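You operate a simulated robot arm through the tools that you are given. There is no shell and no other tool. Be economical: measure what you need, move in short steps, check, and stop when the job is done.

The job below is to be done with a simulated robot arm. You get a single attempt, and the scene is never put back.

## Task
Put things in order on the table top. At the end: the grey steam cap stands where the clear water glass stood; the yellow mesh cloth stands where the grey steam cap stood; the clear water glass is on the white divider tray; the blue packet (marked "REFILL") stands where the yellow mesh cloth stood; the wide brown bowl stands where the blue packet stood; whatever was shut is shut again. Leave all else as you found it, and nothing knocked over.
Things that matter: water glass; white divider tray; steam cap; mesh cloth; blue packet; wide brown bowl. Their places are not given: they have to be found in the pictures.

The check looks at the end state, three seconds after you hand in, the way a careful person would. Anything else that was tipped, shoved, dropped, spilled or broken makes it a failure.

## Robot
A 7-joint arm with a two-finger parallel gripper, fixed in place. Base frame: the origin is at the foot of the arm, x ahead of it, y to its left, z up; the work surface is at about z = 0. Lengths are in cm, angles in degrees, forces in N, time in s.
With the tool pointing down near the work surface it reaches from about 24 to 62 cm from the base axis. Its first joint turns from -66.0 to 66.0 degrees. Payload 2.6 kg.
Tool frame: the origin (TCP) lies between the finger pads and is the grasp point; the fingertips stand 3 cm ahead of it; z points along the fingers, y is the line along which they close. The gripper opens to 9.4 cm. The fingers are 2.8 cm wide and 1 cm thick; the gripper's body (5 by 9.6 cm) begins 5.5 cm behind the TCP.
Orientation is that of the tool frame in the base frame, as a unit quaternion [x, y, z, w]. With the fingers straight down and closing along the base's y, the tool's x points along the base's -x, its y along +y and its z along -z.

## Interface
- The arm moves only by the tool move_arm. Its arguments are lists of equal length, an entry for each row: "dp": the shift along the tool's x, y, z in mm, a list of three; "rotation": the turn, a rotation vector about the tool's x, y, z in degrees, a list of three; "hand": the opening in per cent of the stroke, from 0 (shut) to 100 (fully open). In form: {"dp": [[dx, dy, dz], ...], "rotation": [[wx, wy, wz], ...], "hand": [hand, ...]}. A call has 1 to 12 rows; each row is the pose to reach, as a shift and turn from the pose commanded when the call began, along the tool's axes at that moment. Rows are played at 5 a second. More than 5 cm and 8.6 degrees between two rows, or a gripper value outside its range, and nothing of the call is played. A pose out of reach is approached as far as the arm can. The call stops where the force on the tool passes 40 N (or 10 N more than at its start, if that is more) or the arm is blocked; 0.2 s more then pass. Each finger travels about 7.2 cm/s and halts on what it meets, pressing with about 34 N; the grip force reading is that of the motor and also rises with nothing between the fingers. The clock runs only during rows and for 0.2 s after the last one: add rows that repeat a pose to give the fingers time. It gives the time, the measured TCP pose, the force on the tool (base axes), the opening and the grip force at its end, in the units of the frame above (readings bear some noise).
- Cameras (640 x 400 px; columns grow to the right, rows downward): "scene" is fixed at [4.07, 43.33, 57.84]; the picture's right is [-0.72, -0.69, 0.00], its down [-0.30, 0.31, -0.90] and it looks along [0.63, -0.65, -0.43] (base axes); focal length 305 px, centre (320, 200). "wrist" rides on the gripper at [-3.7, 0, -5.8] in the tool frame; the picture's right is [0.00, -1.00, 0.00], its down [0.97, 0.00, -0.24] and it looks along [0.24, 0.00, 0.97] (tool axes); focal length 218 px, centre (320, 200).
- capture(camera): a new picture of that camera. No time passes.
- pixel_to_xyz(camera, pixels): for up to 12 pixels [column, row] of the newest picture of that camera ("zoom" is the newest enlarged one), the place [x, y, z] in the base frame of the surface seen there, good to about 0.2 cm. No time passes.
- zoom(camera, box): a new picture of the part [left, top, right, bottom] of that camera's present view, enlarged. No time passes.
- close_job(): hands the job in; it is judged then, once.

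Work in short steps. Measure before you move; look again where a grasp or a placing could have gone wrong, and mend it. You have 80 turns and 38 pictures in all, those below and enlarged ones among them. Open the gripper and draw the arm clear of the work before you hand the job in, unless the task says otherwise; then end with one line.

The tools are called after ">>>" as name(argument=value, ...) on one line, values as JSON. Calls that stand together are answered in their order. move_arm: Moves the arm, as the interface text tells. Its arguments: {"type":"object","properties":{"dp":{"type":"array"},"rotation":{"type":"array"},"hand":{"type":"array"}},"required":["dp","rotation","hand"]} The other tools are called the same way: capture (camera) takes a picture; pixel_to_xyz (camera, pixels) gives the place of the surface under pixels of a picture; zoom (camera, box) takes an enlarged picture of a part of a camera's view; close_job () hands the job in.

At the start:

```text
time: 0.0
tool_pos: [33.02, -8.82, 38.57]
orientation: [0.0, 1.0, 0.0, 0.001]
force: [-0.6, -0.3, 0.7]
finger_gap: 9.37
finger_force: 0.0
```

scene: 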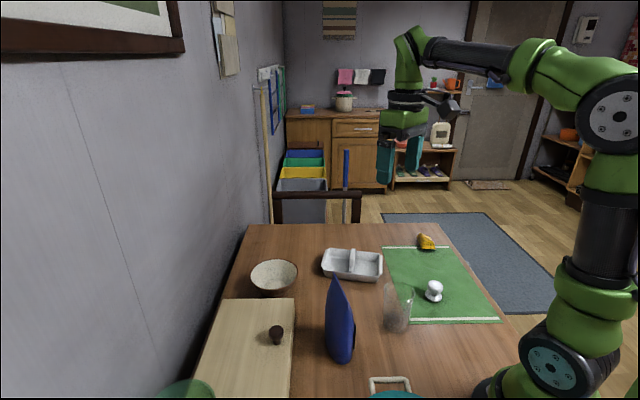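
wrist: 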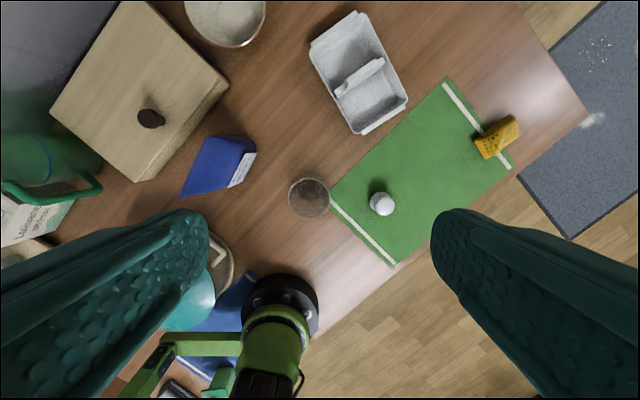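

I'll look closer at both views to identify the items on the table.

>>> zoom(camera="scene", box=[200, 210, 520, 400])

>>> zoom(camera="wrist", box=[160, 0, 540, 240])

>>> pixel_to_xyz(camera="wrist", pixels=[[381, 203], [497, 137], [309, 197], [218, 163], [225, 20], [345, 60], [375, 110], [360, 82], [230, 260], [150, 118], [420, 130], [300, 120]])

```text
2.00 times, centred on (360, 305) of scene
```

zoom: 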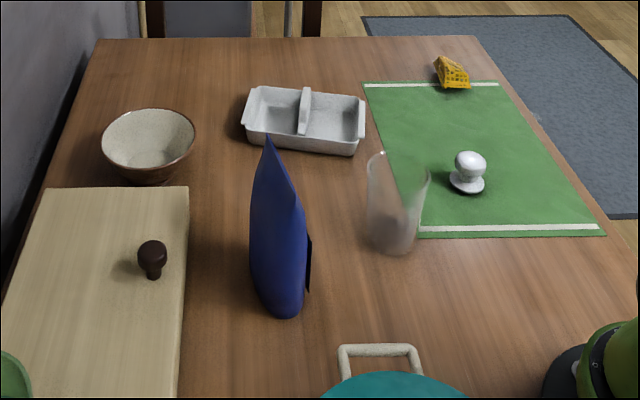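

```text
1.67 times, centred on (350, 120) of wrist
```

zoom: 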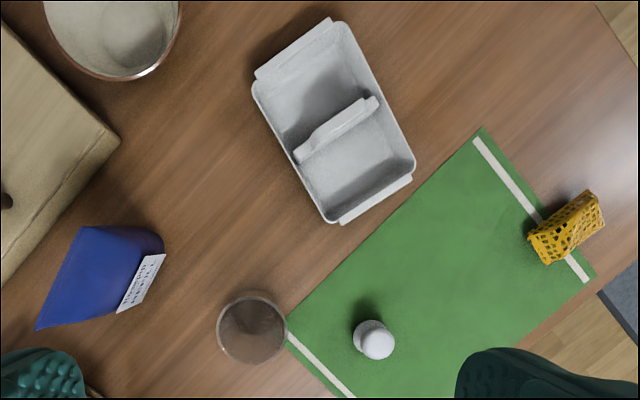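

```text
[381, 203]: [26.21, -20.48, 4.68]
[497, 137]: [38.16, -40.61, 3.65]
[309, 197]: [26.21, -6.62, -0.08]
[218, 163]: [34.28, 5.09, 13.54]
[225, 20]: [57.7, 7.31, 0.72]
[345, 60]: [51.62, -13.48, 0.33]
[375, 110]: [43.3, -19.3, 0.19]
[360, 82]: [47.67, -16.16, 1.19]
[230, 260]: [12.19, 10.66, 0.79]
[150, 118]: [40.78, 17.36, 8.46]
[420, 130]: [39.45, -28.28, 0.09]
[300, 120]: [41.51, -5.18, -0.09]
```

The bowl, tray, packet, glass, cap and cloth are all visible. Next I measure the edges of each from the scene and wrist views.

>>> pixel_to_xyz(camera="scene", pixels=[[252, 275], [297, 271], [275, 260], [273, 284], [274, 278], [398, 329], [384, 284], [413, 291], [387, 320], [400, 300], [434, 283], [433, 292]])

>>> pixel_to_xyz(camera="zoom", pixels=[[218, 330], [287, 328], [252, 292], [252, 364], [255, 88], [345, 25], [415, 165], [330, 221], [298, 155], [375, 100], [375, 340], [360, 328]])

>>> pixel_to_xyz(camera="zoom", pixels=[[530, 235], [548, 262], [588, 192], [603, 222], [567, 225], [37, 330], [82, 228], [160, 240], [118, 312], [163, 256], [100, 280], [140, 280]])

>>> pixel_to_xyz(camera="scene", pixels=[[334, 277], [326, 350], [342, 362], [352, 348], [354, 325], [340, 310], [352, 315], [327, 320], [427, 236], [421, 248], [435, 249], [418, 236]])

```text
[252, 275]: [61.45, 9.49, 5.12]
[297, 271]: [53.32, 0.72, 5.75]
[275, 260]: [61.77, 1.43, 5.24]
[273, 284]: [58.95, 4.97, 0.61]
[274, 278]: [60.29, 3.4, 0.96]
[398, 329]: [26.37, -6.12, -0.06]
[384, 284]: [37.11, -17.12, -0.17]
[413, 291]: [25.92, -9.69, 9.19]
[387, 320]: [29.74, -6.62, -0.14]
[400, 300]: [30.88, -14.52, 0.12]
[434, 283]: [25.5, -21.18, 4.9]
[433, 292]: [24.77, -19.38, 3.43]
```

```text
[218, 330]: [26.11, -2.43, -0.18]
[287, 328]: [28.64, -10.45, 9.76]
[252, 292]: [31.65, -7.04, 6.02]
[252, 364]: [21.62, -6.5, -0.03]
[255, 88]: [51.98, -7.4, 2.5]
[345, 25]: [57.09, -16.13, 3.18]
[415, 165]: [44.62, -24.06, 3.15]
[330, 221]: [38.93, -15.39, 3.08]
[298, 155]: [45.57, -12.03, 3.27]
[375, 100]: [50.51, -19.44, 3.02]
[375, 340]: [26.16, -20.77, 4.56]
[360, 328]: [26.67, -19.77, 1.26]
```

```text
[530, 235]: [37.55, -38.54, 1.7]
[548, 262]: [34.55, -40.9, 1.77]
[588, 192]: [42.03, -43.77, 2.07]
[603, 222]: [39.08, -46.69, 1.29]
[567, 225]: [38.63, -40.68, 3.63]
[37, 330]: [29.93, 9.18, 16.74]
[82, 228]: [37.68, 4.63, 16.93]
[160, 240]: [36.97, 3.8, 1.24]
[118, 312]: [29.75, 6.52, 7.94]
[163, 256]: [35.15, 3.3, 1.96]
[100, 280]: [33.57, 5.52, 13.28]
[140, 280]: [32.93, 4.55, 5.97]
```

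```text
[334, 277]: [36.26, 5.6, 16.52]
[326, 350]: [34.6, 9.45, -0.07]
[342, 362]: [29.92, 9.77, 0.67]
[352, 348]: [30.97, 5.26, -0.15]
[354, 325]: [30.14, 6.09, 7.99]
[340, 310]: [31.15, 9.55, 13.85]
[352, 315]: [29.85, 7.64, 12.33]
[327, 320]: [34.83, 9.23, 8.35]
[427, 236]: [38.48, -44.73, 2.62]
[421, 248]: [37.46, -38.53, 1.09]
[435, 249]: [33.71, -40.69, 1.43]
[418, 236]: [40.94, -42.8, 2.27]
```

Glass axis looks near (28.6, -7.0) with its rim at z≈9.7. I'll go above it and take a closer look before gripping.

>>> move_arm(dp=[[11, 5, 45], [22, 9, 90], [33, 14, 135], [44, 18, 170], [44, 18, 170]], rotation=[[0, 0, 0], [0, 0, 0], [0, 0, 0], [0, 0, 0], [0, 0, 0]], hand=[100, 100, 100, 100, 100])

>>> capture(camera="wrist")

```text
time: 1.2
tool_pos: [28.58, -6.8, 21.44]
orientation: [0.0, 1.0, 0.0, 0.0]
force: [0.4, 0.0, -0.3]
finger_gap: 9.4
finger_force: 0.0
```

```text
33 pictures are left
```

wrist: 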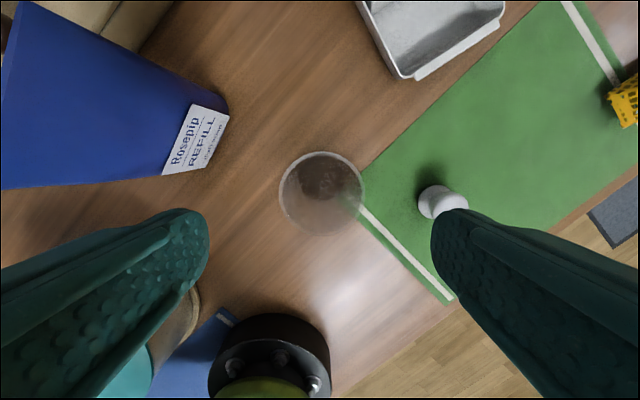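

Rim circle at (321,193) r≈42 confirms the axis (28.5, -6.9). Descending to z≈7 and closing gently.

>>> move_arm(dp=[[1, -1, 45], [1, -1, 90], [1, -1, 125], [1, -1, 144], [1, -1, 144], [1, -1, 144], [1, -1, 144], [1, -1, 144], [1, -1, 144]], rotation=[[0, 0, 0], [0, 0, 0], [0, 0, 0], [0, 0, 0], [0, 0, 0], [0, 0, 0], [0, 0, 0], [0, 0, 0], [0, 0, 0]], hand=[100, 100, 100, 100, 100, 80, 60, 50, 50])

>>> pixel_to_xyz(camera="wrist", pixels=[[450, 205], [438, 195], [420, 205], [455, 20], [395, 75], [205, 160], [170, 165], [240, 325], [190, 310]])

```text
time: 3.2
tool_pos: [28.24, -7.12, 7.03]
orientation: [0.0, 1.0, 0.0, 0.0]
force: [0.1, 0.9, -0.1]
finger_gap: 6.45
finger_force: 34.2
```

```text
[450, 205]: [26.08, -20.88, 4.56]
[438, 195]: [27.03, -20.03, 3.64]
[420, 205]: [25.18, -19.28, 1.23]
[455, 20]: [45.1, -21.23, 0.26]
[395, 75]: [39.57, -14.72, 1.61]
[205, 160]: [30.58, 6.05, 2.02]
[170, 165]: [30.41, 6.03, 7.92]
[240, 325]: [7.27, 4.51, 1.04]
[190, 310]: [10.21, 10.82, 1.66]
```

Glass is held (gap 6.45). I lift it straight up and check the tray's divider height and compartment floor.

>>> move_arm(dp=[[0, 0, -30], [0, 0, -60], [0, 0, -85], [0, 0, -85]], rotation=[[0, 0, 0], [0, 0, 0], [0, 0, 0], [0, 0, 0]], hand=[50, 50, 50, 50])

>>> zoom(camera="scene", box=[300, 220, 460, 320])

>>> pixel_to_xyz(camera="scene", pixels=[[352, 250], [351, 262], [354, 255], [368, 270], [368, 261], [340, 262], [381, 262], [378, 278], [358, 272], [324, 252], [330, 268]])

```text
time: 4.2
tool_pos: [28.39, -7.16, 15.81]
orientation: [0.0, 1.0, 0.0, 0.0]
force: [-0.8, -0.4, 0.3]
finger_gap: 4.71
finger_force: 0.0
```

```text
4.00 times, centred on (380, 270) of scene
```

zoom: 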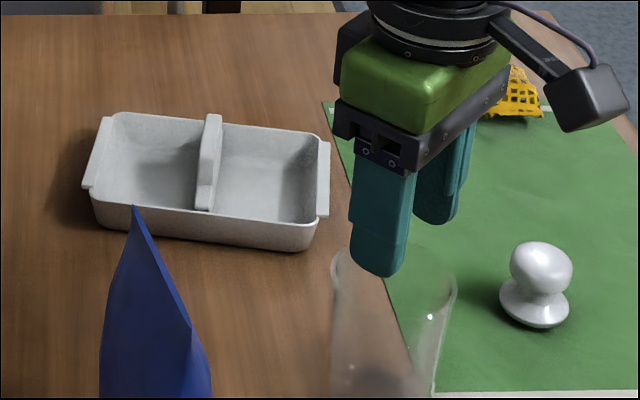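

```text
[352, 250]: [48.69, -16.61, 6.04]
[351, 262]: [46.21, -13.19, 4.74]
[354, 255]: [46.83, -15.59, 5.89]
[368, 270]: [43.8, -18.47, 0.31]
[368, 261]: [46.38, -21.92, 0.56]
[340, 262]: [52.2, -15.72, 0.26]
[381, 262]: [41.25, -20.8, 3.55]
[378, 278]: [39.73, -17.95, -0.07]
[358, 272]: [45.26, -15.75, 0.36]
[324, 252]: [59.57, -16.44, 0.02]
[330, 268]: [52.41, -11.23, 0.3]
```

The glass slipped out of the fingers (gap fell to 4.71, grip 0); it seems to stand where it was. I open and look straight down to verify it.

>>> move_arm(dp=[[0, 0, -40], [0, 0, -60], [0, 0, -60], [0, 0, -60]], rotation=[[0, 0, 0], [0, 0, 0], [0, 0, 0], [0, 0, 0]], hand=[50, 100, 100, 100])

>>> capture(camera="wrist")

>>> zoom(camera="scene", box=[340, 260, 460, 335])

```text
time: 5.2
tool_pos: [28.6, -7.27, 21.52]
orientation: [0.0, 1.0, 0.0, 0.0]
force: [0.6, -0.2, 0.2]
finger_gap: 9.42
finger_force: 0.1
```

```text
31 pictures are left
```

wrist: 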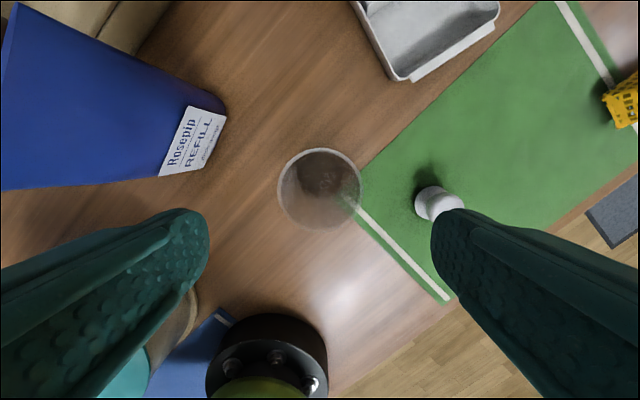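

```text
5.33 times, centred on (400, 298) of scene
```

zoom: 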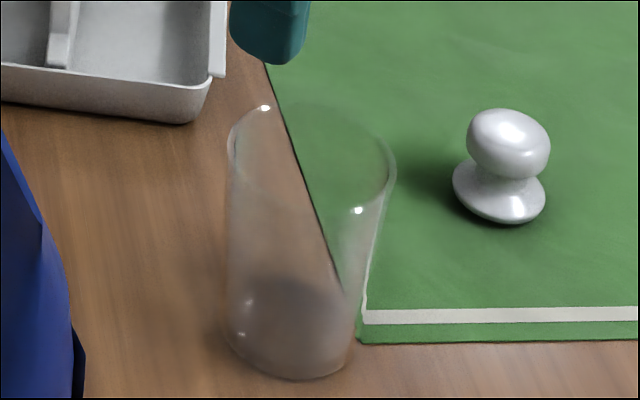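

The glass stands upright, barely shifted. I'll measure its rim carefully to centre better, then grip with full force and lift slowly.

>>> pixel_to_xyz(camera="wrist", pixels=[[278, 188], [279, 188], [360, 188], [361, 188], [319, 149], [319, 150], [300, 155], [340, 155], [290, 215], [350, 213], [319, 228], [319, 227]])

>>> pixel_to_xyz(camera="zoom", pixels=[[229, 150], [394, 175], [265, 107], [340, 212], [230, 335], [290, 379], [350, 345], [355, 210], [380, 250], [229, 250], [290, 285]])

```text
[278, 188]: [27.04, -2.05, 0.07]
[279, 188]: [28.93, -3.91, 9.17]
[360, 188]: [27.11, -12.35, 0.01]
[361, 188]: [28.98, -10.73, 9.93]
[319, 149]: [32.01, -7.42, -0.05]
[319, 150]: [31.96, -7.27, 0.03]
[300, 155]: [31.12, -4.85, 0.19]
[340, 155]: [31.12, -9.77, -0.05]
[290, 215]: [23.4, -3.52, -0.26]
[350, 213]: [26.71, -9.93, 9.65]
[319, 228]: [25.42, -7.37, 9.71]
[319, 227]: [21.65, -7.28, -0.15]
```

```text
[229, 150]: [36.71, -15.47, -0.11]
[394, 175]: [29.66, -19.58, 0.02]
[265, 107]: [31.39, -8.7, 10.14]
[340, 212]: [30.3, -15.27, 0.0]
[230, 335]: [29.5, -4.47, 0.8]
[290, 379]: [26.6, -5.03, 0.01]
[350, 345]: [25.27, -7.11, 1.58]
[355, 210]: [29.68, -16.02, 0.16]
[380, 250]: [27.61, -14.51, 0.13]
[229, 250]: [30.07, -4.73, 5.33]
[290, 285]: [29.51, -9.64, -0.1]
```

Rim centre is (28.85, -7.3). I rotate the hand to align with the tray divider (closing line along it) and descend to z≈6.6, closing fully.

>>> move_arm(dp=[[-1, 0, 20], [-3, 0, 40], [-3, 0, 60], [-3, 0, 80], [-3, 0, 115], [-3, 0, 149], [-3, 0, 149], [-3, 0, 149], [-3, 0, 149], [-3, 0, 149], [-3, 0, 149]], rotation=[[0, 0, -8], [0, 0, -16], [0, 0, -24], [0, 0, -32], [0, 0, -32], [0, 0, -32], [0, 0, -32], [0, 0, -32], [0, 0, -32], [0, 0, -32], [0, 0, -32]], hand=[100, 100, 100, 100, 100, 100, 100, 70, 30, 0, 0])

>>> move_arm(dp=[[0, 0, -1], [0, 0, -2], [0, 0, -4], [0, 0, -6], [0, 0, -8], [0, 0, -10]], rotation=[[0, 0, 0], [0, 0, 0], [0, 0, 0], [0, 0, 0], [0, 0, 0], [0, 0, 0]], hand=[0, 0, 0, 0, 0, 0])

```text
time: 7.6
tool_pos: [28.67, -7.11, 6.65]
orientation: [-0.276, 0.961, 0.0, 0.0]
force: [-0.3, 0.1, -0.2]
finger_gap: 6.91
finger_force: 33.8
```

```text
time: 9.0
tool_pos: [28.8, -7.02, 7.69]
orientation: [-0.276, 0.961, 0.0, 0.001]
force: [-0.6, -0.5, -1.9]
finger_gap: 6.9
finger_force: 34.1
```

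Held firmly now (gap 6.9, steady). I lift slowly to carrying height and take a tight zoom of the tray to get the compartment limits.

>>> move_arm(dp=[[0, 0, -4], [0, 0, -10], [0, 0, -17], [0, 0, -24], [0, 0, -31], [0, 0, -38], [0, 0, -45], [0, 0, -51], [0, 0, -55]], rotation=[[0, 0, 0], [0, 0, 0], [0, 0, 0], [0, 0, 0], [0, 0, 0], [0, 0, 0], [0, 0, 0], [0, 0, 0], [0, 0, 0]], hand=[0, 0, 0, 0, 0, 0, 0, 0, 0])

>>> zoom(camera="scene", box=[312, 235, 392, 285])

```text
time: 11.0
tool_pos: [28.79, -6.99, 13.28]
orientation: [-0.275, 0.961, 0.0, 0.0]
force: [0.4, 0.3, -1.5]
finger_gap: 6.92
finger_force: 33.8
```

```text
8.00 times, centred on (352, 260) of scene
```

zoom: 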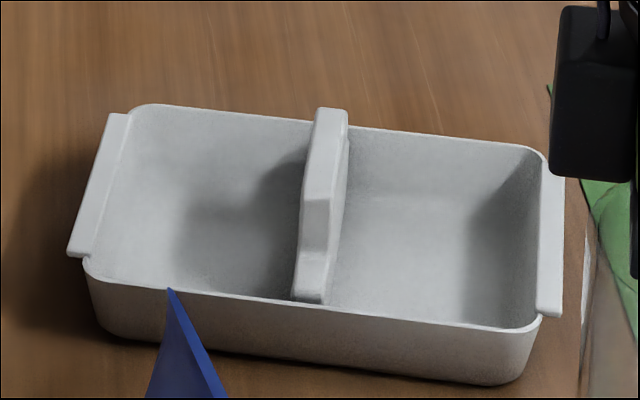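

Right-hand (near) compartment is clear. I query its inner walls, floor and divider faces.

>>> pixel_to_xyz(camera="zoom", pixels=[[345, 150], [330, 205], [340, 290], [535, 160], [537, 240], [535, 315], [440, 322], [440, 140], [420, 270], [470, 250], [500, 240], [318, 203]])

>>> pixel_to_xyz(camera="zoom", pixels=[[350, 240], [360, 220], [375, 230], [400, 200], [430, 210], [480, 230], [490, 280], [515, 250], [440, 300], [465, 220], [345, 270], [333, 235]])

```text
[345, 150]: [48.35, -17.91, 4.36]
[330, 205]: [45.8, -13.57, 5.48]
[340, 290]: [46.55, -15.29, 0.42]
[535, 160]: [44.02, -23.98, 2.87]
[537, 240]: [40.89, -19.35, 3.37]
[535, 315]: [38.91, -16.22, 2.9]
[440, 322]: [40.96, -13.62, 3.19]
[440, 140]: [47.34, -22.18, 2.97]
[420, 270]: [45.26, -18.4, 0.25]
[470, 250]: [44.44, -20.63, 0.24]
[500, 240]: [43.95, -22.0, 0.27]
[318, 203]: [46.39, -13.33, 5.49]
```

```text
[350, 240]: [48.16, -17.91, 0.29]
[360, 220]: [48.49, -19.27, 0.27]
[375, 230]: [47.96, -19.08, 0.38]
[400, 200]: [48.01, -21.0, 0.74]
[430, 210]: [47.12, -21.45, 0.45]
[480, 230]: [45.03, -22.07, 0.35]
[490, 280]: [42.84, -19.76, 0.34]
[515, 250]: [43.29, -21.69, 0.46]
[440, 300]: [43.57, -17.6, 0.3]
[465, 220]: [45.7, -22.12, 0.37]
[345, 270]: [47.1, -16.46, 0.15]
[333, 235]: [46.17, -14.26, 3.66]
```

Compartment floor centre is about (44.3, -17.9); I carry the glass there level at height in small steps.

>>> move_arm(dp=[[-3, -7, 0], [-10, -23, 0], [-18, -42, 0], [-27, -63, 0], [-36, -84, 0], [-45, -105, 0], [-54, -126, 0], [-62, -146, 0], [-69, -163, 0], [-73, -172, 0], [-74, -174, 0], [-74, -174, 0]], rotation=[[0, 0, 0], [0, 0, 0], [0, 0, 0], [0, 0, 0], [0, 0, 0], [0, 0, 0], [0, 0, 0], [0, 0, 0], [0, 0, 0], [0, 0, 0], [0, 0, 0], [0, 0, 0]], hand=[0, 0, 0, 0, 0, 0, 0, 0, 0, 0, 0, 0])

>>> zoom(camera="scene", box=[300, 200, 428, 280])

```text
time: 13.6
tool_pos: [44.36, -18.14, 13.16]
orientation: [-0.275, 0.961, 0.0, 0.0]
force: [-0.5, 0.2, -2.0]
finger_gap: 6.91
finger_force: 34.3
```

```text
5.00 times, centred on (364, 240) of scene
```

zoom: 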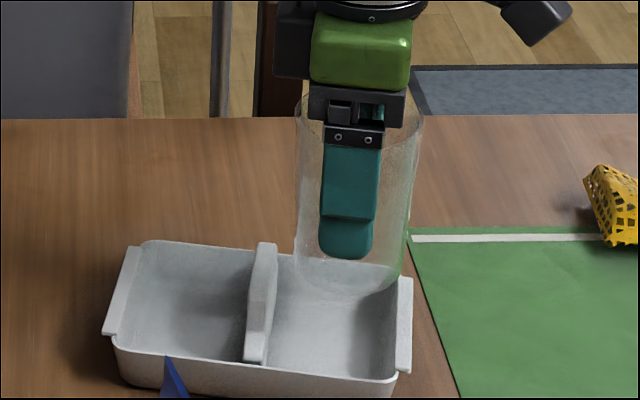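

Glass hangs upright over the right compartment. Lowering it slowly onto the tray floor.

>>> move_arm(dp=[[0, 0, 10], [0, 0, 20], [0, 0, 30], [0, 0, 40], [0, 0, 48], [0, 0, 54], [0, 0, 57], [0, 0, 59], [0, 0, 61], [0, 0, 62]], rotation=[[0, 0, 0], [0, 0, 0], [0, 0, 0], [0, 0, 0], [0, 0, 0], [0, 0, 0], [0, 0, 0], [0, 0, 0], [0, 0, 0], [0, 0, 0]], hand=[0, 0, 0, 0, 0, 0, 0, 0, 0, 0])

>>> zoom(camera="scene", box=[300, 220, 428, 300])

```text
time: 15.8
tool_pos: [44.27, -17.85, 7.04]
orientation: [-0.275, 0.961, 0.0, 0.0]
force: [1.0, 0.3, -2.6]
finger_gap: 6.91
finger_force: 33.9
```

```text
5.00 times, centred on (364, 260) of scene
```

zoom: 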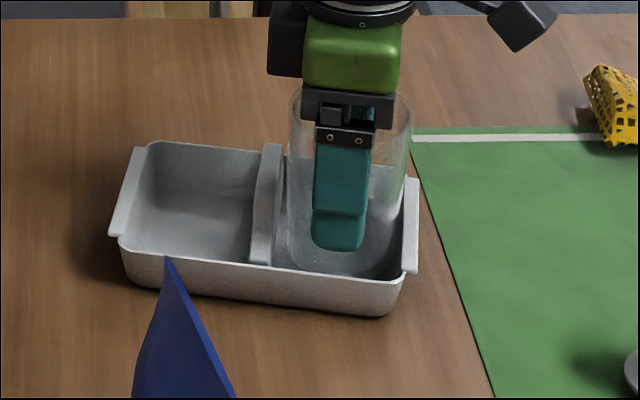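

Nearly seated, no contact reading yet; I creep down a few mm more to feel the floor.

>>> move_arm(dp=[[0, 0, 1], [0, 0, 2], [0, 0, 2], [0, 0, 2]], rotation=[[0, 0, 0], [0, 0, 0], [0, 0, 0], [0, 0, 0]], hand=[0, 0, 0, 0])

```text
time: 16.8
tool_pos: [44.38, -18.1, 7.0]
orientation: [-0.275, 0.961, -0.002, 0.001]
force: [-0.3, -2.0, 15.1]
finger_gap: 6.88
finger_force: 34.2
```

Contact (15 N up). I ease up 1.5 mm, open, and rise straight up.

>>> move_arm(dp=[[0, 0, -1], [0, 0, -1], [0, 0, -1], [0, 0, -1], [0, 0, -1], [0, 0, -1], [0, 0, -20], [0, 0, -50], [0, 0, -90], [0, 0, -135], [0, 0, -150]], rotation=[[0, 0, 0], [0, 0, 0], [0, 0, 0], [0, 0, 0], [0, 0, 0], [0, 0, 0], [0, 0, 0], [0, 0, 0], [0, 0, 0], [0, 0, 0], [0, 0, 0]], hand=[0, 0, 80, 100, 100, 100, 100, 100, 100, 100, 100])

>>> zoom(camera="scene", box=[300, 220, 460, 320])

>>> capture(camera="wrist")

```text
time: 19.2
tool_pos: [44.22, -17.88, 21.83]
orientation: [-0.276, 0.961, 0.0, 0.0]
force: [0.0, 0.8, -0.3]
finger_gap: 9.41
finger_force: 0.1
```

```text
4.00 times, centred on (380, 270) of scene
```

zoom: 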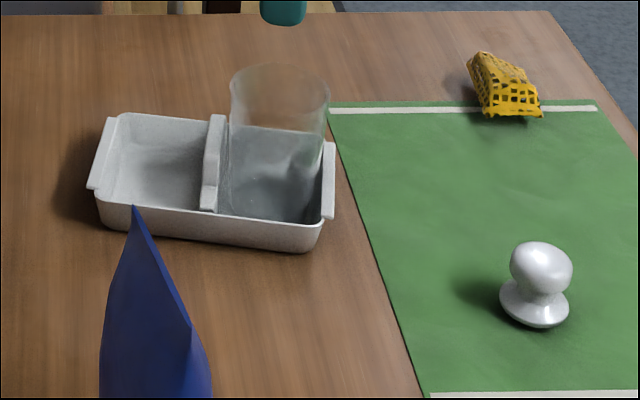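

```text
25 pictures are left
```

wrist: 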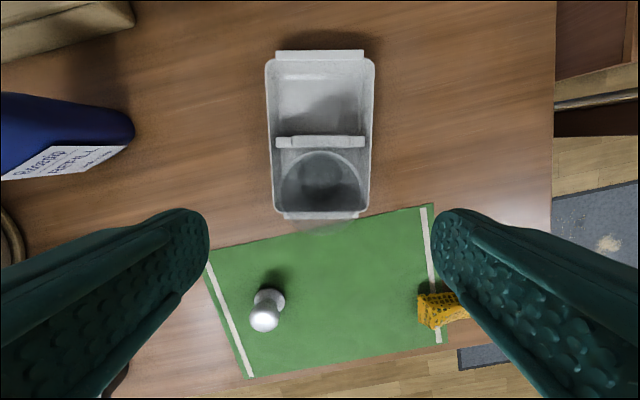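

Glass stands in the tray. Now the cap: measuring its knob and disc.

>>> pixel_to_xyz(camera="zoom", pixels=[[511, 268], [572, 270], [541, 244], [540, 270], [500, 298], [569, 302], [538, 327], [535, 315], [520, 285], [560, 285]])

>>> pixel_to_xyz(camera="wrist", pixels=[[251, 318], [277, 318], [264, 331], [264, 305], [264, 318], [258, 292], [284, 300], [270, 290], [420, 310], [440, 328], [455, 298], [440, 308]])

```text
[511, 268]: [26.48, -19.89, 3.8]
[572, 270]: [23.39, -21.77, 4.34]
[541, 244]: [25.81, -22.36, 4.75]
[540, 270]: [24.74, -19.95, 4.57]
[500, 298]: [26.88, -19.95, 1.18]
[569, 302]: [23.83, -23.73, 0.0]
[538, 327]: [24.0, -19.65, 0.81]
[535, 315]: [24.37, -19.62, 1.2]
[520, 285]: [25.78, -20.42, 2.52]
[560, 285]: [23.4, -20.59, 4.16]
```

```text
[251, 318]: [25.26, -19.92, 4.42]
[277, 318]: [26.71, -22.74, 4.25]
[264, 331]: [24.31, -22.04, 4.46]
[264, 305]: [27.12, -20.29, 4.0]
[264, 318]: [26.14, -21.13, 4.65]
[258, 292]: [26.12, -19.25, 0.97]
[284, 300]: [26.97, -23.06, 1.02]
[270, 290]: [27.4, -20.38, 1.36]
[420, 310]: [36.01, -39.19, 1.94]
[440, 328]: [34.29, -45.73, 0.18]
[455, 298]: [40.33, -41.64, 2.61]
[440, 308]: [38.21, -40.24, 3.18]
```

Cap centre ≈ (25.4, -21.2), knob about 3.8 cm wide centred at z≈3.6. I move above it and check alignment.

>>> move_arm(dp=[[35, 14, 0], [70, 28, 0], [106, 43, 0], [142, 57, 20], [177, 71, 50], [177, 71, 85], [177, 71, 85]], rotation=[[0, 0, 0], [0, 0, 0], [0, 0, 0], [0, 0, 0], [0, 0, 0], [0, 0, 0], [0, 0, 0]], hand=[100, 100, 100, 100, 100, 100, 100])

>>> capture(camera="wrist")

>>> pixel_to_xyz(camera="wrist", pixels=[[320, 190]])

```text
time: 20.8
tool_pos: [25.28, -21.18, 13.36]
orientation: [-0.275, 0.961, 0.001, 0.0]
force: [-0.6, 0.8, 0.4]
finger_gap: 9.4
finger_force: 0.0
```

```text
24 pictures are left
```

wrist: 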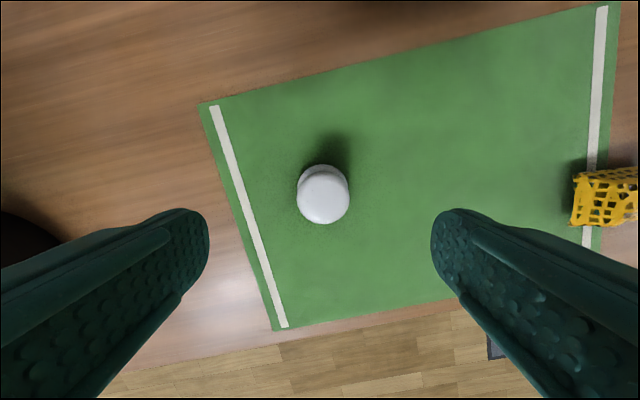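

```text
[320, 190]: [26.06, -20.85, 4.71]
```

Knob centred at (323,197) between the fingers. Descend to z≈4.4, close, and lift a little slowly.

>>> move_arm(dp=[[-1, -2, 40], [-1, -2, 75], [-1, -2, 89], [-1, -2, 89], [-1, -2, 89], [-1, -2, 89], [-1, -2, 89], [-1, -2, 89]], rotation=[[0, 0, 0], [0, 0, 0], [0, 0, 0], [0, 0, 0], [0, 0, 0], [0, 0, 0], [0, 0, 0], [0, 0, 0]], hand=[100, 100, 100, 70, 40, 0, 0, 0])

>>> move_arm(dp=[[0, 0, -2], [0, 0, -6], [0, 0, -12], [0, 0, -20], [0, 0, -30], [0, 0, -40], [0, 0, -50]], rotation=[[0, 0, 0], [0, 0, 0], [0, 0, 0], [0, 0, 0], [0, 0, 0], [0, 0, 0], [0, 0, 0]], hand=[0, 0, 0, 0, 0, 0, 0])

>>> zoom(camera="scene", box=[370, 225, 498, 305])

```text
time: 22.6
tool_pos: [25.51, -21.41, 4.46]
orientation: [-0.275, 0.961, 0.0, 0.0]
force: [0.1, 1.0, 0.7]
finger_gap: 3.55
finger_force: 34.2
```

```text
time: 24.2
tool_pos: [25.7, -21.45, 9.49]
orientation: [-0.276, 0.961, -0.001, 0.0]
force: [0.5, 0.7, -0.4]
finger_gap: 3.53
finger_force: 34.3
```

```text
5.00 times, centred on (434, 265) of scene
```

zoom: 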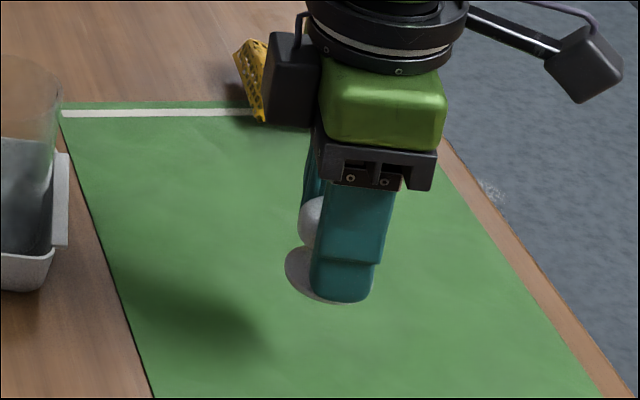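

Cap is held. I carry it to the glass's old place (28.55, -7.0) and lower it.

>>> move_arm(dp=[[-12, 13, 0], [-30, 32, 0], [-50, 53, 0], [-70, 74, 0], [-88, 93, 0], [-98, 103, 0], [-101, 106, 0], [-101, 106, 20], [-101, 106, 36], [-101, 106, 44], [-101, 106, 48], [-101, 106, 49]], rotation=[[0, 0, 0], [0, 0, 0], [0, 0, 0], [0, 0, 0], [0, 0, 0], [0, 0, 0], [0, 0, 0], [0, 0, 0], [0, 0, 0], [0, 0, 0], [0, 0, 0], [0, 0, 0]], hand=[0, 0, 0, 0, 0, 0, 0, 0, 0, 0, 0, 0])

>>> move_arm(dp=[[0, 0, 1], [0, 0, 2], [0, 0, 2]], rotation=[[0, 0, 0], [0, 0, 0], [0, 0, 0]], hand=[0, 0, 0])

```text
time: 26.8
tool_pos: [28.55, -7.1, 4.46]
orientation: [-0.276, 0.961, 0.0, 0.0]
force: [-0.1, 0.9, -0.5]
finger_gap: 3.54
finger_force: 34.0
```

```text
time: 27.6
tool_pos: [28.72, -7.21, 4.39]
orientation: [-0.276, 0.961, 0.0, -0.001]
force: [-4.2, 2.6, 19.0]
finger_gap: 3.54
finger_force: 33.6
```

Contact felt (19 N). I ease up 1 mm, open, rise, and check.

>>> move_arm(dp=[[0, 0, -1], [0, 0, -1], [0, 0, -1], [0, 0, -1], [0, 0, -1], [0, 0, -1], [0, 0, -20], [0, 0, -60], [0, 0, -105], [0, 0, -150]], rotation=[[0, 0, 0], [0, 0, 0], [0, 0, 0], [0, 0, 0], [0, 0, 0], [0, 0, 0], [0, 0, 0], [0, 0, 0], [0, 0, 0], [0, 0, 0]], hand=[0, 20, 60, 100, 100, 100, 100, 100, 100, 100])

>>> zoom(camera="scene", box=[300, 220, 460, 320])

```text
time: 29.8
tool_pos: [28.35, -7.11, 19.79]
orientation: [-0.276, 0.961, 0.0, 0.001]
force: [-0.7, 0.3, 0.3]
finger_gap: 9.38
finger_force: 0.0
```

```text
4.00 times, centred on (380, 270) of scene
```

zoom: 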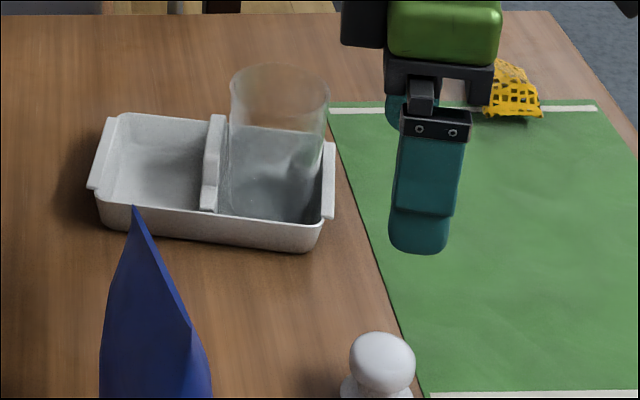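

Cap stands well. Now I travel above the cloth while turning the hand so the fingers close across its short side.

>>> move_arm(dp=[[5, -17, 0], [14, -48, 0], [25, -83, 0], [36, -120, 0], [47, -157, 0], [58, -194, 0], [69, -231, 0], [80, -268, 0], [91, -305, 0], [100, -335, 0], [104, -349, 0], [104, -349, 0]], rotation=[[0, 0, 5], [0, 0, 13], [0, 0, 21], [0, 0, 29], [0, 0, 37], [0, 0, 45], [0, 0, 53], [0, 0, 61], [0, 0, 69], [0, 0, 77], [0, 0, 83], [0, 0, 83]], hand=[100, 100, 100, 100, 100, 100, 100, 100, 100, 100, 100, 100])

>>> capture(camera="wrist")

```text
time: 32.4
tool_pos: [38.19, -42.31, 19.22]
orientation: [0.431, 0.902, 0.0, 0.0]
force: [0.2, 0.5, 0.0]
finger_gap: 9.37
finger_force: 0.0
```

```text
21 pictures are left
```

wrist: 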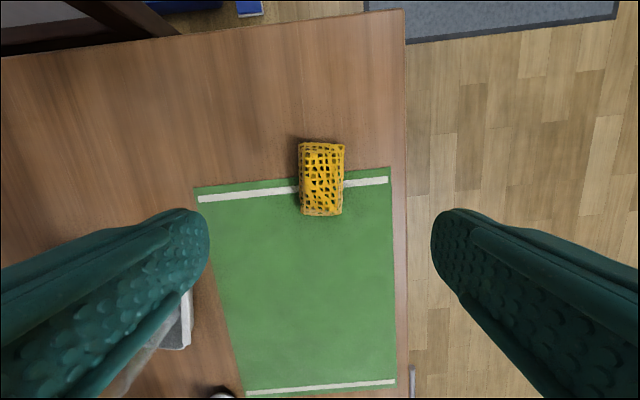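

The cloth lies aligned with the hand at (299–345, 142–216). I measure its edges and top.

>>> pixel_to_xyz(camera="wrist", pixels=[[302, 147], [343, 147], [302, 212], [341, 212], [322, 150], [322, 180], [322, 208], [310, 180], [336, 180], [400, 180], [404, 100]])

>>> zoom(camera="scene", box=[400, 226, 448, 256])

```text
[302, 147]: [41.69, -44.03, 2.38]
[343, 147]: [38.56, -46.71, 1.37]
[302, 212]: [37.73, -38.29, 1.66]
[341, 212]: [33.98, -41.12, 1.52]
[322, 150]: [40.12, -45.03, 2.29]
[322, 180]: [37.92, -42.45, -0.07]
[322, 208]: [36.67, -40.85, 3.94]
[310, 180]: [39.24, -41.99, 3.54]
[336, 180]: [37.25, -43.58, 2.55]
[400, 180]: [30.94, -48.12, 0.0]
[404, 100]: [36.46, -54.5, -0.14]
```

```text
13.33 times, centred on (424, 241) of scene
```

zoom: 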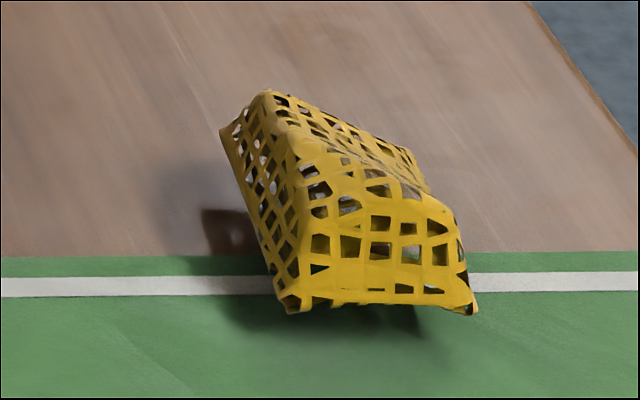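

A stiff-looking mesh tent ~4.5 × 7 cm, 3.8 high. I descend with tips just above the table, close across it, and lift slowly.

>>> move_arm(dp=[[-2, -3, 45], [-2, -3, 90], [-2, -3, 130], [-2, -3, 150], [-2, -3, 157], [-2, -3, 157], [-2, -3, 157], [-2, -3, 157], [-2, -3, 157], [-2, -3, 157]], rotation=[[0, 0, 0], [0, 0, 0], [0, 0, 0], [0, 0, 0], [0, 0, 0], [0, 0, 0], [0, 0, 0], [0, 0, 0], [0, 0, 0], [0, 0, 0]], hand=[100, 100, 100, 100, 100, 70, 50, 30, 0, 0])

>>> move_arm(dp=[[0, 0, -2], [0, 0, -5], [0, 0, -10], [0, 0, -16], [0, 0, -24], [0, 0, -32], [0, 0, -40]], rotation=[[0, 0, 0], [0, 0, 0], [0, 0, 0], [0, 0, 0], [0, 0, 0], [0, 0, 0], [0, 0, 0]], hand=[0, 0, 0, 0, 0, 0, 0])

>>> zoom(camera="scene", box=[376, 200, 472, 260])

```text
time: 34.6
tool_pos: [38.15, -42.39, 3.75]
orientation: [0.43, 0.903, 0.0, 0.001]
force: [-0.3, 0.8, 0.3]
finger_gap: 4.84
finger_force: 33.6
```

```text
time: 36.2
tool_pos: [38.26, -42.51, 7.92]
orientation: [0.431, 0.903, 0.0, 0.001]
force: [0.1, 0.8, -0.4]
finger_gap: 4.86
finger_force: 34.1
```

```text
6.67 times, centred on (424, 230) of scene
```

zoom: 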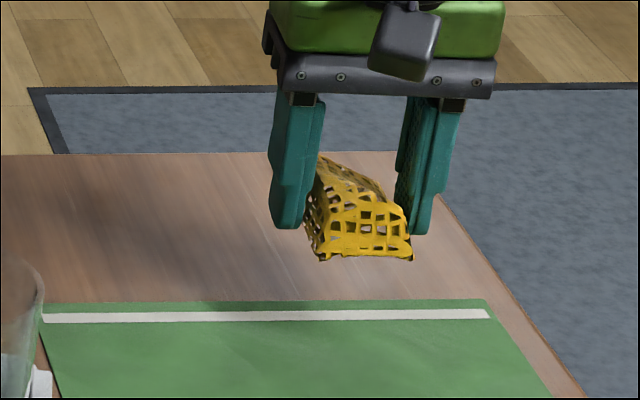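

Cloth held upright. Carrying it over the mat to the cap's old place (25.4, -21.2) and lowering.

>>> move_arm(dp=[[10, 1, 0], [35, 5, 0], [65, 9, 0], [100, 14, 0], [135, 19, 0], [170, 24, 0], [203, 28, 0], [230, 32, 0], [243, 34, 0], [245, 34, 0], [245, 34, 15], [245, 34, 30]], rotation=[[0, 0, 0], [0, 0, 0], [0, 0, 0], [0, 0, 0], [0, 0, 0], [0, 0, 0], [0, 0, 0], [0, 0, 0], [0, 0, 0], [0, 0, 0], [0, 0, 0], [0, 0, 0]], hand=[0, 0, 0, 0, 0, 0, 0, 0, 0, 0, 0, 0])

>>> move_arm(dp=[[0, 0, 5], [0, 0, 8], [0, 0, 10], [0, 0, 11], [0, 0, 12], [0, 0, 12]], rotation=[[0, 0, 0], [0, 0, 0], [0, 0, 0], [0, 0, 0], [0, 0, 0], [0, 0, 0]], hand=[0, 0, 0, 0, 0, 0])

```text
time: 38.8
tool_pos: [25.43, -21.36, 4.56]
orientation: [0.431, 0.902, 0.0, 0.0]
force: [-0.1, -0.1, -0.2]
finger_gap: 4.86
finger_force: 34.3
```

```text
time: 39.8
tool_pos: [25.54, -21.45, 3.8]
orientation: [0.432, 0.902, 0.0, 0.002]
force: [-1.7, 1.0, 8.4]
finger_gap: 4.86
finger_force: 33.6
stopped in row 4: the force on the tool passed its limit (the readings are from after the stop); the commanded pose is now the measured one
```

Contact reached; opening and rising, then looking down.

>>> move_arm(dp=[[0, 0, -1], [0, 0, -1], [0, 0, -1], [0, 0, -1], [0, 0, -1], [0, 0, -20], [0, 0, -60], [0, 0, -105], [0, 0, -150], [0, 0, -190]], rotation=[[0, 0, 0], [0, 0, 0], [0, 0, 0], [0, 0, 0], [0, 0, 0], [0, 0, 0], [0, 0, 0], [0, 0, 0], [0, 0, 0], [0, 0, 0]], hand=[0, 60, 100, 100, 100, 100, 100, 100, 100, 100])

>>> capture(camera="scene")

```text
time: 42.0
tool_pos: [25.52, -21.5, 22.93]
orientation: [0.431, 0.902, 0.0, 0.0]
force: [0.0, -0.4, -0.6]
finger_gap: 9.39
finger_force: 0.1
```

```text
18 pictures are left
```

scene: 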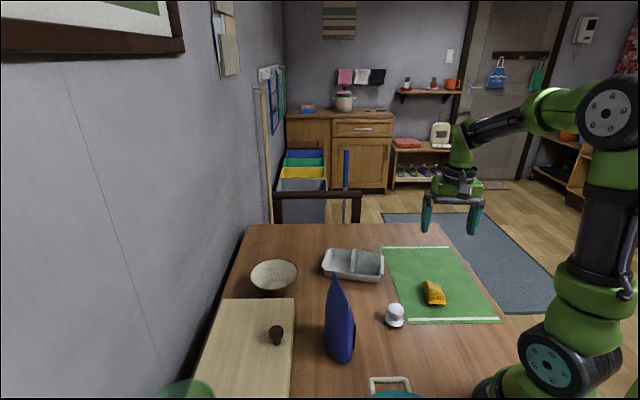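

Cloth sits on the mat in place. Next the packet: I rise and travel over it, turning the fingers to straddle its top seam.

>>> move_arm(dp=[[5, 7, -30], [18, 26, -60], [36, 52, -90], [57, 81, -110], [78, 111, -110], [99, 141, -110], [120, 171, -110], [140, 201, -110], [158, 227, -110], [169, 243, -110], [169, 243, -110]], rotation=[[0, 0, 0], [0, 0, 0], [0, 0, -3], [0, 0, -6], [0, 0, -9], [0, 0, -12], [0, 0, -15], [0, 0, -18], [0, 0, -20.5], [0, 0, -20.5], [0, 0, -20.5]], hand=[100, 100, 100, 100, 100, 100, 100, 100, 100, 100, 100])

>>> capture(camera="wrist")

```text
time: 44.4
tool_pos: [33.86, 7.08, 33.88]
orientation: [0.264, 0.965, 0.001, 0.001]
force: [-0.3, 0.5, 0.0]
finger_gap: 9.38
finger_force: 0.0
```

```text
17 pictures are left
```

wrist: 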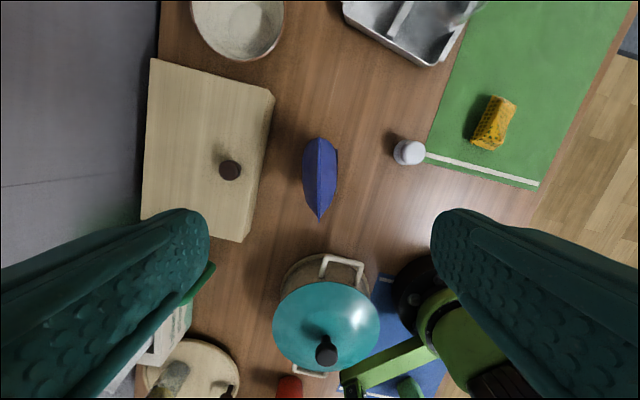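

The seam runs straight down the picture at column ~319 (rows 138–220), well aligned. I measure it, the sides, and the box/bowl edges.

>>> pixel_to_xyz(camera="wrist", pixels=[[319, 145], [319, 180], [319, 212], [306, 180], [334, 180], [333, 150], [274, 95], [243, 240], [268, 130], [340, 262], [237, 58], [320, 258]])

>>> zoom(camera="wrist", box=[240, 120, 400, 220])

```text
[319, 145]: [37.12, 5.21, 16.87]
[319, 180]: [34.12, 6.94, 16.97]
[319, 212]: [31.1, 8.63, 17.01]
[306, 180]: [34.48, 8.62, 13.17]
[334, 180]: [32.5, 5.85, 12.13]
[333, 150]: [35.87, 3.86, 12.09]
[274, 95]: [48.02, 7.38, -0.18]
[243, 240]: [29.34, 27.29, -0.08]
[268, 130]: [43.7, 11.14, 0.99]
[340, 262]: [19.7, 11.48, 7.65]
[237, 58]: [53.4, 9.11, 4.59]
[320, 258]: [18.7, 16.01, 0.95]
```

```text
4.00 times, centred on (320, 170) of wrist
```

zoom: 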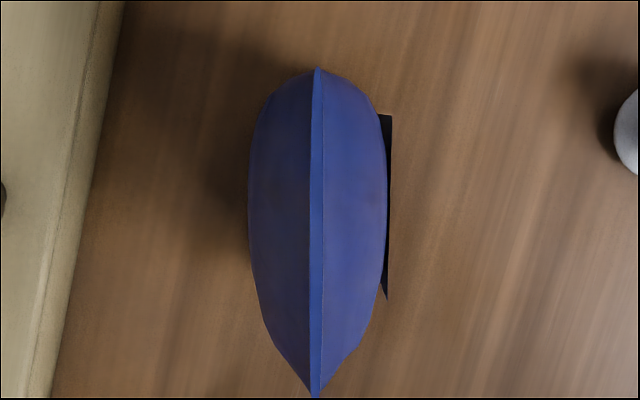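

Seam centre (34.05, 7.0), top z=17. I descend to z≈12 (palm just above the seam), close on the body, and test with a very slow small lift.

>>> move_arm(dp=[[-2, 0, 45], [-2, 0, 90], [-2, 0, 135], [-2, 0, 175], [-2, 0, 205], [-2, 0, 218], [-2, 0, 218], [-2, 0, 218], [-2, 0, 218], [-2, 0, 218], [-2, 0, 218], [-2, 0, 218]], rotation=[[0, 0, 0], [0, 0, 0], [0, 0, 0], [0, 0, 0], [0, 0, 0], [0, 0, 0], [0, 0, 0], [0, 0, 0], [0, 0, 0], [0, 0, 0], [0, 0, 0], [0, 0, 0]], hand=[100, 100, 100, 100, 100, 100, 100, 70, 50, 30, 0, 0])

>>> move_arm(dp=[[0, 0, -1], [0, 0, -2], [0, 0, -4], [0, 0, -6]], rotation=[[0, 0, 0], [0, 0, 0], [0, 0, 0], [0, 0, 0]], hand=[0, 0, 0, 0])

>>> zoom(camera="scene", box=[240, 240, 432, 380])

```text
time: 47.0
tool_pos: [34.08, 6.87, 11.9]
orientation: [0.264, 0.964, 0.0, 0.0]
force: [0.0, -0.5, 0.9]
finger_gap: 5.0
finger_force: 34.0
```

```text
time: 48.0
tool_pos: [33.98, 6.83, 12.43]
orientation: [0.264, 0.965, 0.001, 0.001]
force: [0.3, -0.9, -2.4]
finger_gap: 4.95
finger_force: 34.3
```

```text
2.86 times, centred on (336, 310) of scene
```

zoom: 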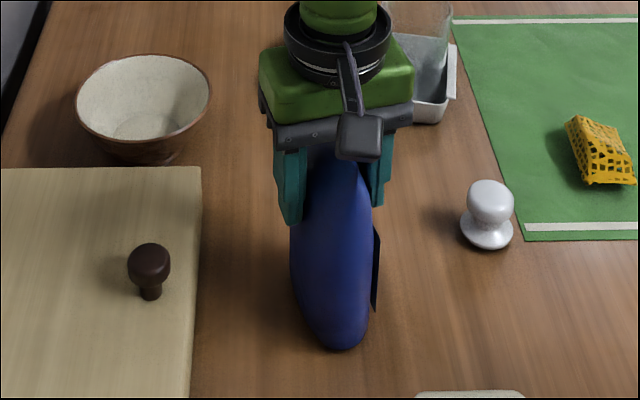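

Packet is lifting (‑2.4 N load, gap steady). I continue lifting slowly until its bottom clears the glass.

>>> move_arm(dp=[[0, 0, -4], [0, 0, -12], [0, 0, -22], [0, 0, -33], [0, 0, -44], [0, 0, -55], [0, 0, -66], [0, 0, -77], [0, 0, -88], [0, 0, -98], [0, 0, -106], [0, 0, -110]], rotation=[[0, 0, 0], [0, 0, 0], [0, 0, 0], [0, 0, 0], [0, 0, 0], [0, 0, 0], [0, 0, 0], [0, 0, 0], [0, 0, 0], [0, 0, 0], [0, 0, 0], [0, 0, 0]], hand=[0, 0, 0, 0, 0, 0, 0, 0, 0, 0, 0, 0])

```text
time: 50.6
tool_pos: [33.87, 6.75, 23.64]
orientation: [0.264, 0.965, 0.0, 0.0]
force: [-0.1, 0.5, -2.3]
finger_gap: 4.93
finger_force: 33.9
```

Held. Carrying the packet towards the cloth's old place in two smooth legs.

>>> move_arm(dp=[[-4, -6, 0], [-14, -20, 0], [-28, -39, 0], [-43, -60, 0], [-58, -82, 0], [-73, -103, 0], [-88, -124, 0], [-103, -145, 0], [-118, -166, 0], [-130, -183, 0], [-139, -196, 0], [-143, -202, 0]], rotation=[[0, 0, 0], [0, 0, 0], [0, 0, 0], [0, 0, 0], [0, 0, 0], [0, 0, 0], [0, 0, 0], [0, 0, 0], [0, 0, 0], [0, 0, 0], [0, 0, 0], [0, 0, 0]], hand=[0, 0, 0, 0, 0, 0, 0, 0, 0, 0, 0, 0])

>>> move_arm(dp=[[-4, -6, 0], [-14, -20, 0], [-28, -39, 0], [-43, -60, 0], [-58, -82, 0], [-73, -103, 0], [-88, -124, 0], [-103, -145, 0], [-118, -166, 0], [-130, -183, 0], [-140, -197, 0], [-144, -202, 0]], rotation=[[0, 0, 0], [0, 0, 0], [0, 0, 0], [0, 0, 0], [0, 0, 0], [0, 0, 0], [0, 0, 0], [0, 0, 0], [0, 0, 0], [0, 0, 0], [0, 0, 0], [0, 0, 0]], hand=[0, 0, 0, 0, 0, 0, 0, 0, 0, 0, 0, 0])

>>> capture(camera="scene")

```text
time: 53.2
tool_pos: [35.97, -17.93, 23.59]
orientation: [0.265, 0.964, 0.001, 0.001]
force: [-0.4, -0.2, -2.6]
finger_gap: 4.95
finger_force: 33.7
```

```text
time: 55.8
tool_pos: [38.04, -42.57, 23.58]
orientation: [0.264, 0.964, 0.0, 0.0]
force: [0.2, 0.2, -3.3]
finger_gap: 4.97
finger_force: 34.0
```

```text
14 pictures are left
```

scene: 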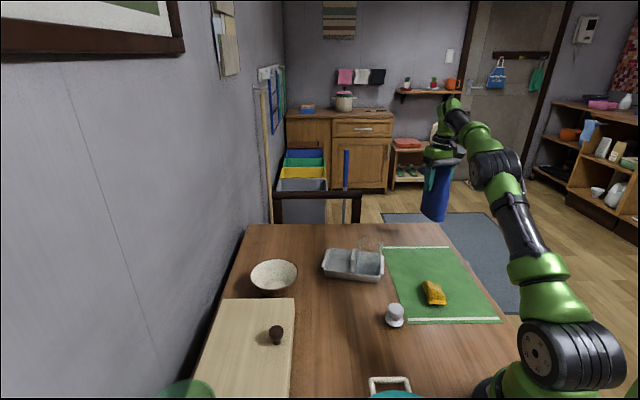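

Packet hangs upright above the cloth's old spot. Lowering by 112 mm, then creeping to contact.

>>> move_arm(dp=[[0, 0, 6], [0, 0, 18], [0, 0, 32], [0, 0, 46], [0, 0, 60], [0, 0, 74], [0, 0, 86], [0, 0, 97], [0, 0, 105], [0, 0, 110], [0, 0, 112], [0, 0, 112]], rotation=[[0, 0, 0], [0, 0, 0], [0, 0, 0], [0, 0, 0], [0, 0, 0], [0, 0, 0], [0, 0, 0], [0, 0, 0], [0, 0, 0], [0, 0, 0], [0, 0, 0], [0, 0, 0]], hand=[0, 0, 0, 0, 0, 0, 0, 0, 0, 0, 0, 0])

>>> move_arm(dp=[[0, 0, 1], [0, 0, 2], [0, 0, 3], [0, 0, 3]], rotation=[[0, 0, 0], [0, 0, 0], [0, 0, 0], [0, 0, 0]], hand=[0, 0, 0, 0])

```text
time: 58.4
tool_pos: [38.07, -42.49, 12.22]
orientation: [0.265, 0.964, 0.0, 0.0]
force: [-0.1, -0.1, -2.7]
finger_gap: 4.94
finger_force: 34.2
```

```text
time: 59.4
tool_pos: [38.03, -42.38, 11.99]
orientation: [0.264, 0.964, 0.001, 0.001]
force: [-0.8, 0.2, -2.2]
finger_gap: 4.93
finger_force: 33.4
```

Not touching yet; a few millimetres more.

>>> move_arm(dp=[[0, 0, 1], [0, 0, 1], [0, 0, 2], [0, 0, 2]], rotation=[[0, 0, 0], [0, 0, 0], [0, 0, 0], [0, 0, 0]], hand=[0, 0, 0, 0])

>>> zoom(camera="scene", box=[360, 160, 488, 260])

```text
time: 60.4
tool_pos: [38.03, -42.58, 11.97]
orientation: [0.264, 0.964, 0.001, 0.001]
force: [0.4, 0.5, 1.4]
finger_gap: 4.95
finger_force: 34.1
```

```text
4.00 times, centred on (424, 210) of scene
```

zoom: 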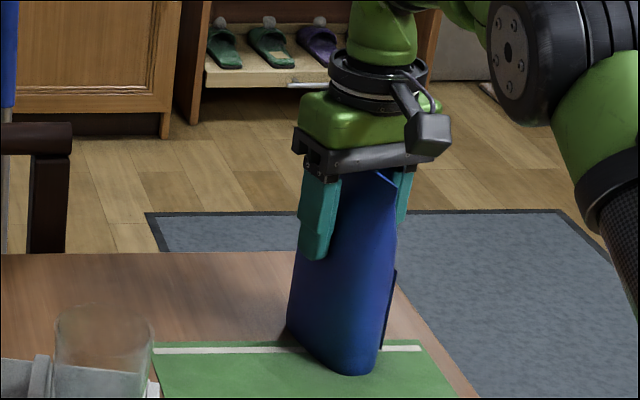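

Load has transferred to the table (+1.4 N). I open slowly and rise straight up until clear of the seam.

>>> move_arm(dp=[[0, 0, 0], [0, 0, 0], [0, 0, 0], [0, 0, 0], [0, 0, 0], [0, 0, -15], [0, 0, -45], [0, 0, -85], [0, 0, -130], [0, 0, -160]], rotation=[[0, 0, 0], [0, 0, 0], [0, 0, 0], [0, 0, 0], [0, 0, 0], [0, 0, 0], [0, 0, 0], [0, 0, 0], [0, 0, 0], [0, 0, 0]], hand=[48, 55, 75, 100, 100, 100, 100, 100, 100, 100])

>>> zoom(camera="scene", box=[230, 200, 518, 380])

```text
time: 62.6
tool_pos: [38.26, -42.91, 25.57]
orientation: [0.263, 0.965, 0.0, 0.0]
force: [0.5, -0.4, 0.9]
finger_gap: 9.39
finger_force: 0.0
out of reach, approached as far as the arm can: row 10
```

```text
2.22 times, centred on (374, 290) of scene
```

zoom: 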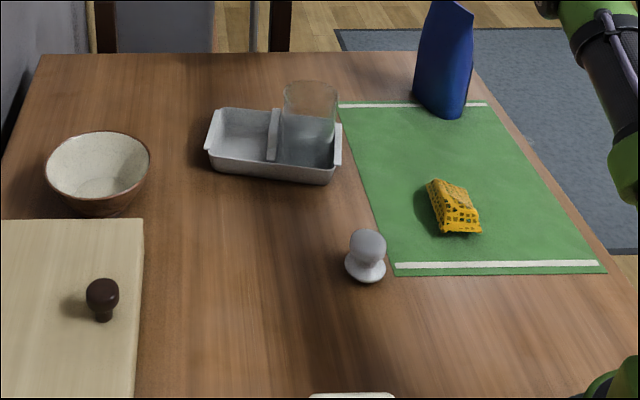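

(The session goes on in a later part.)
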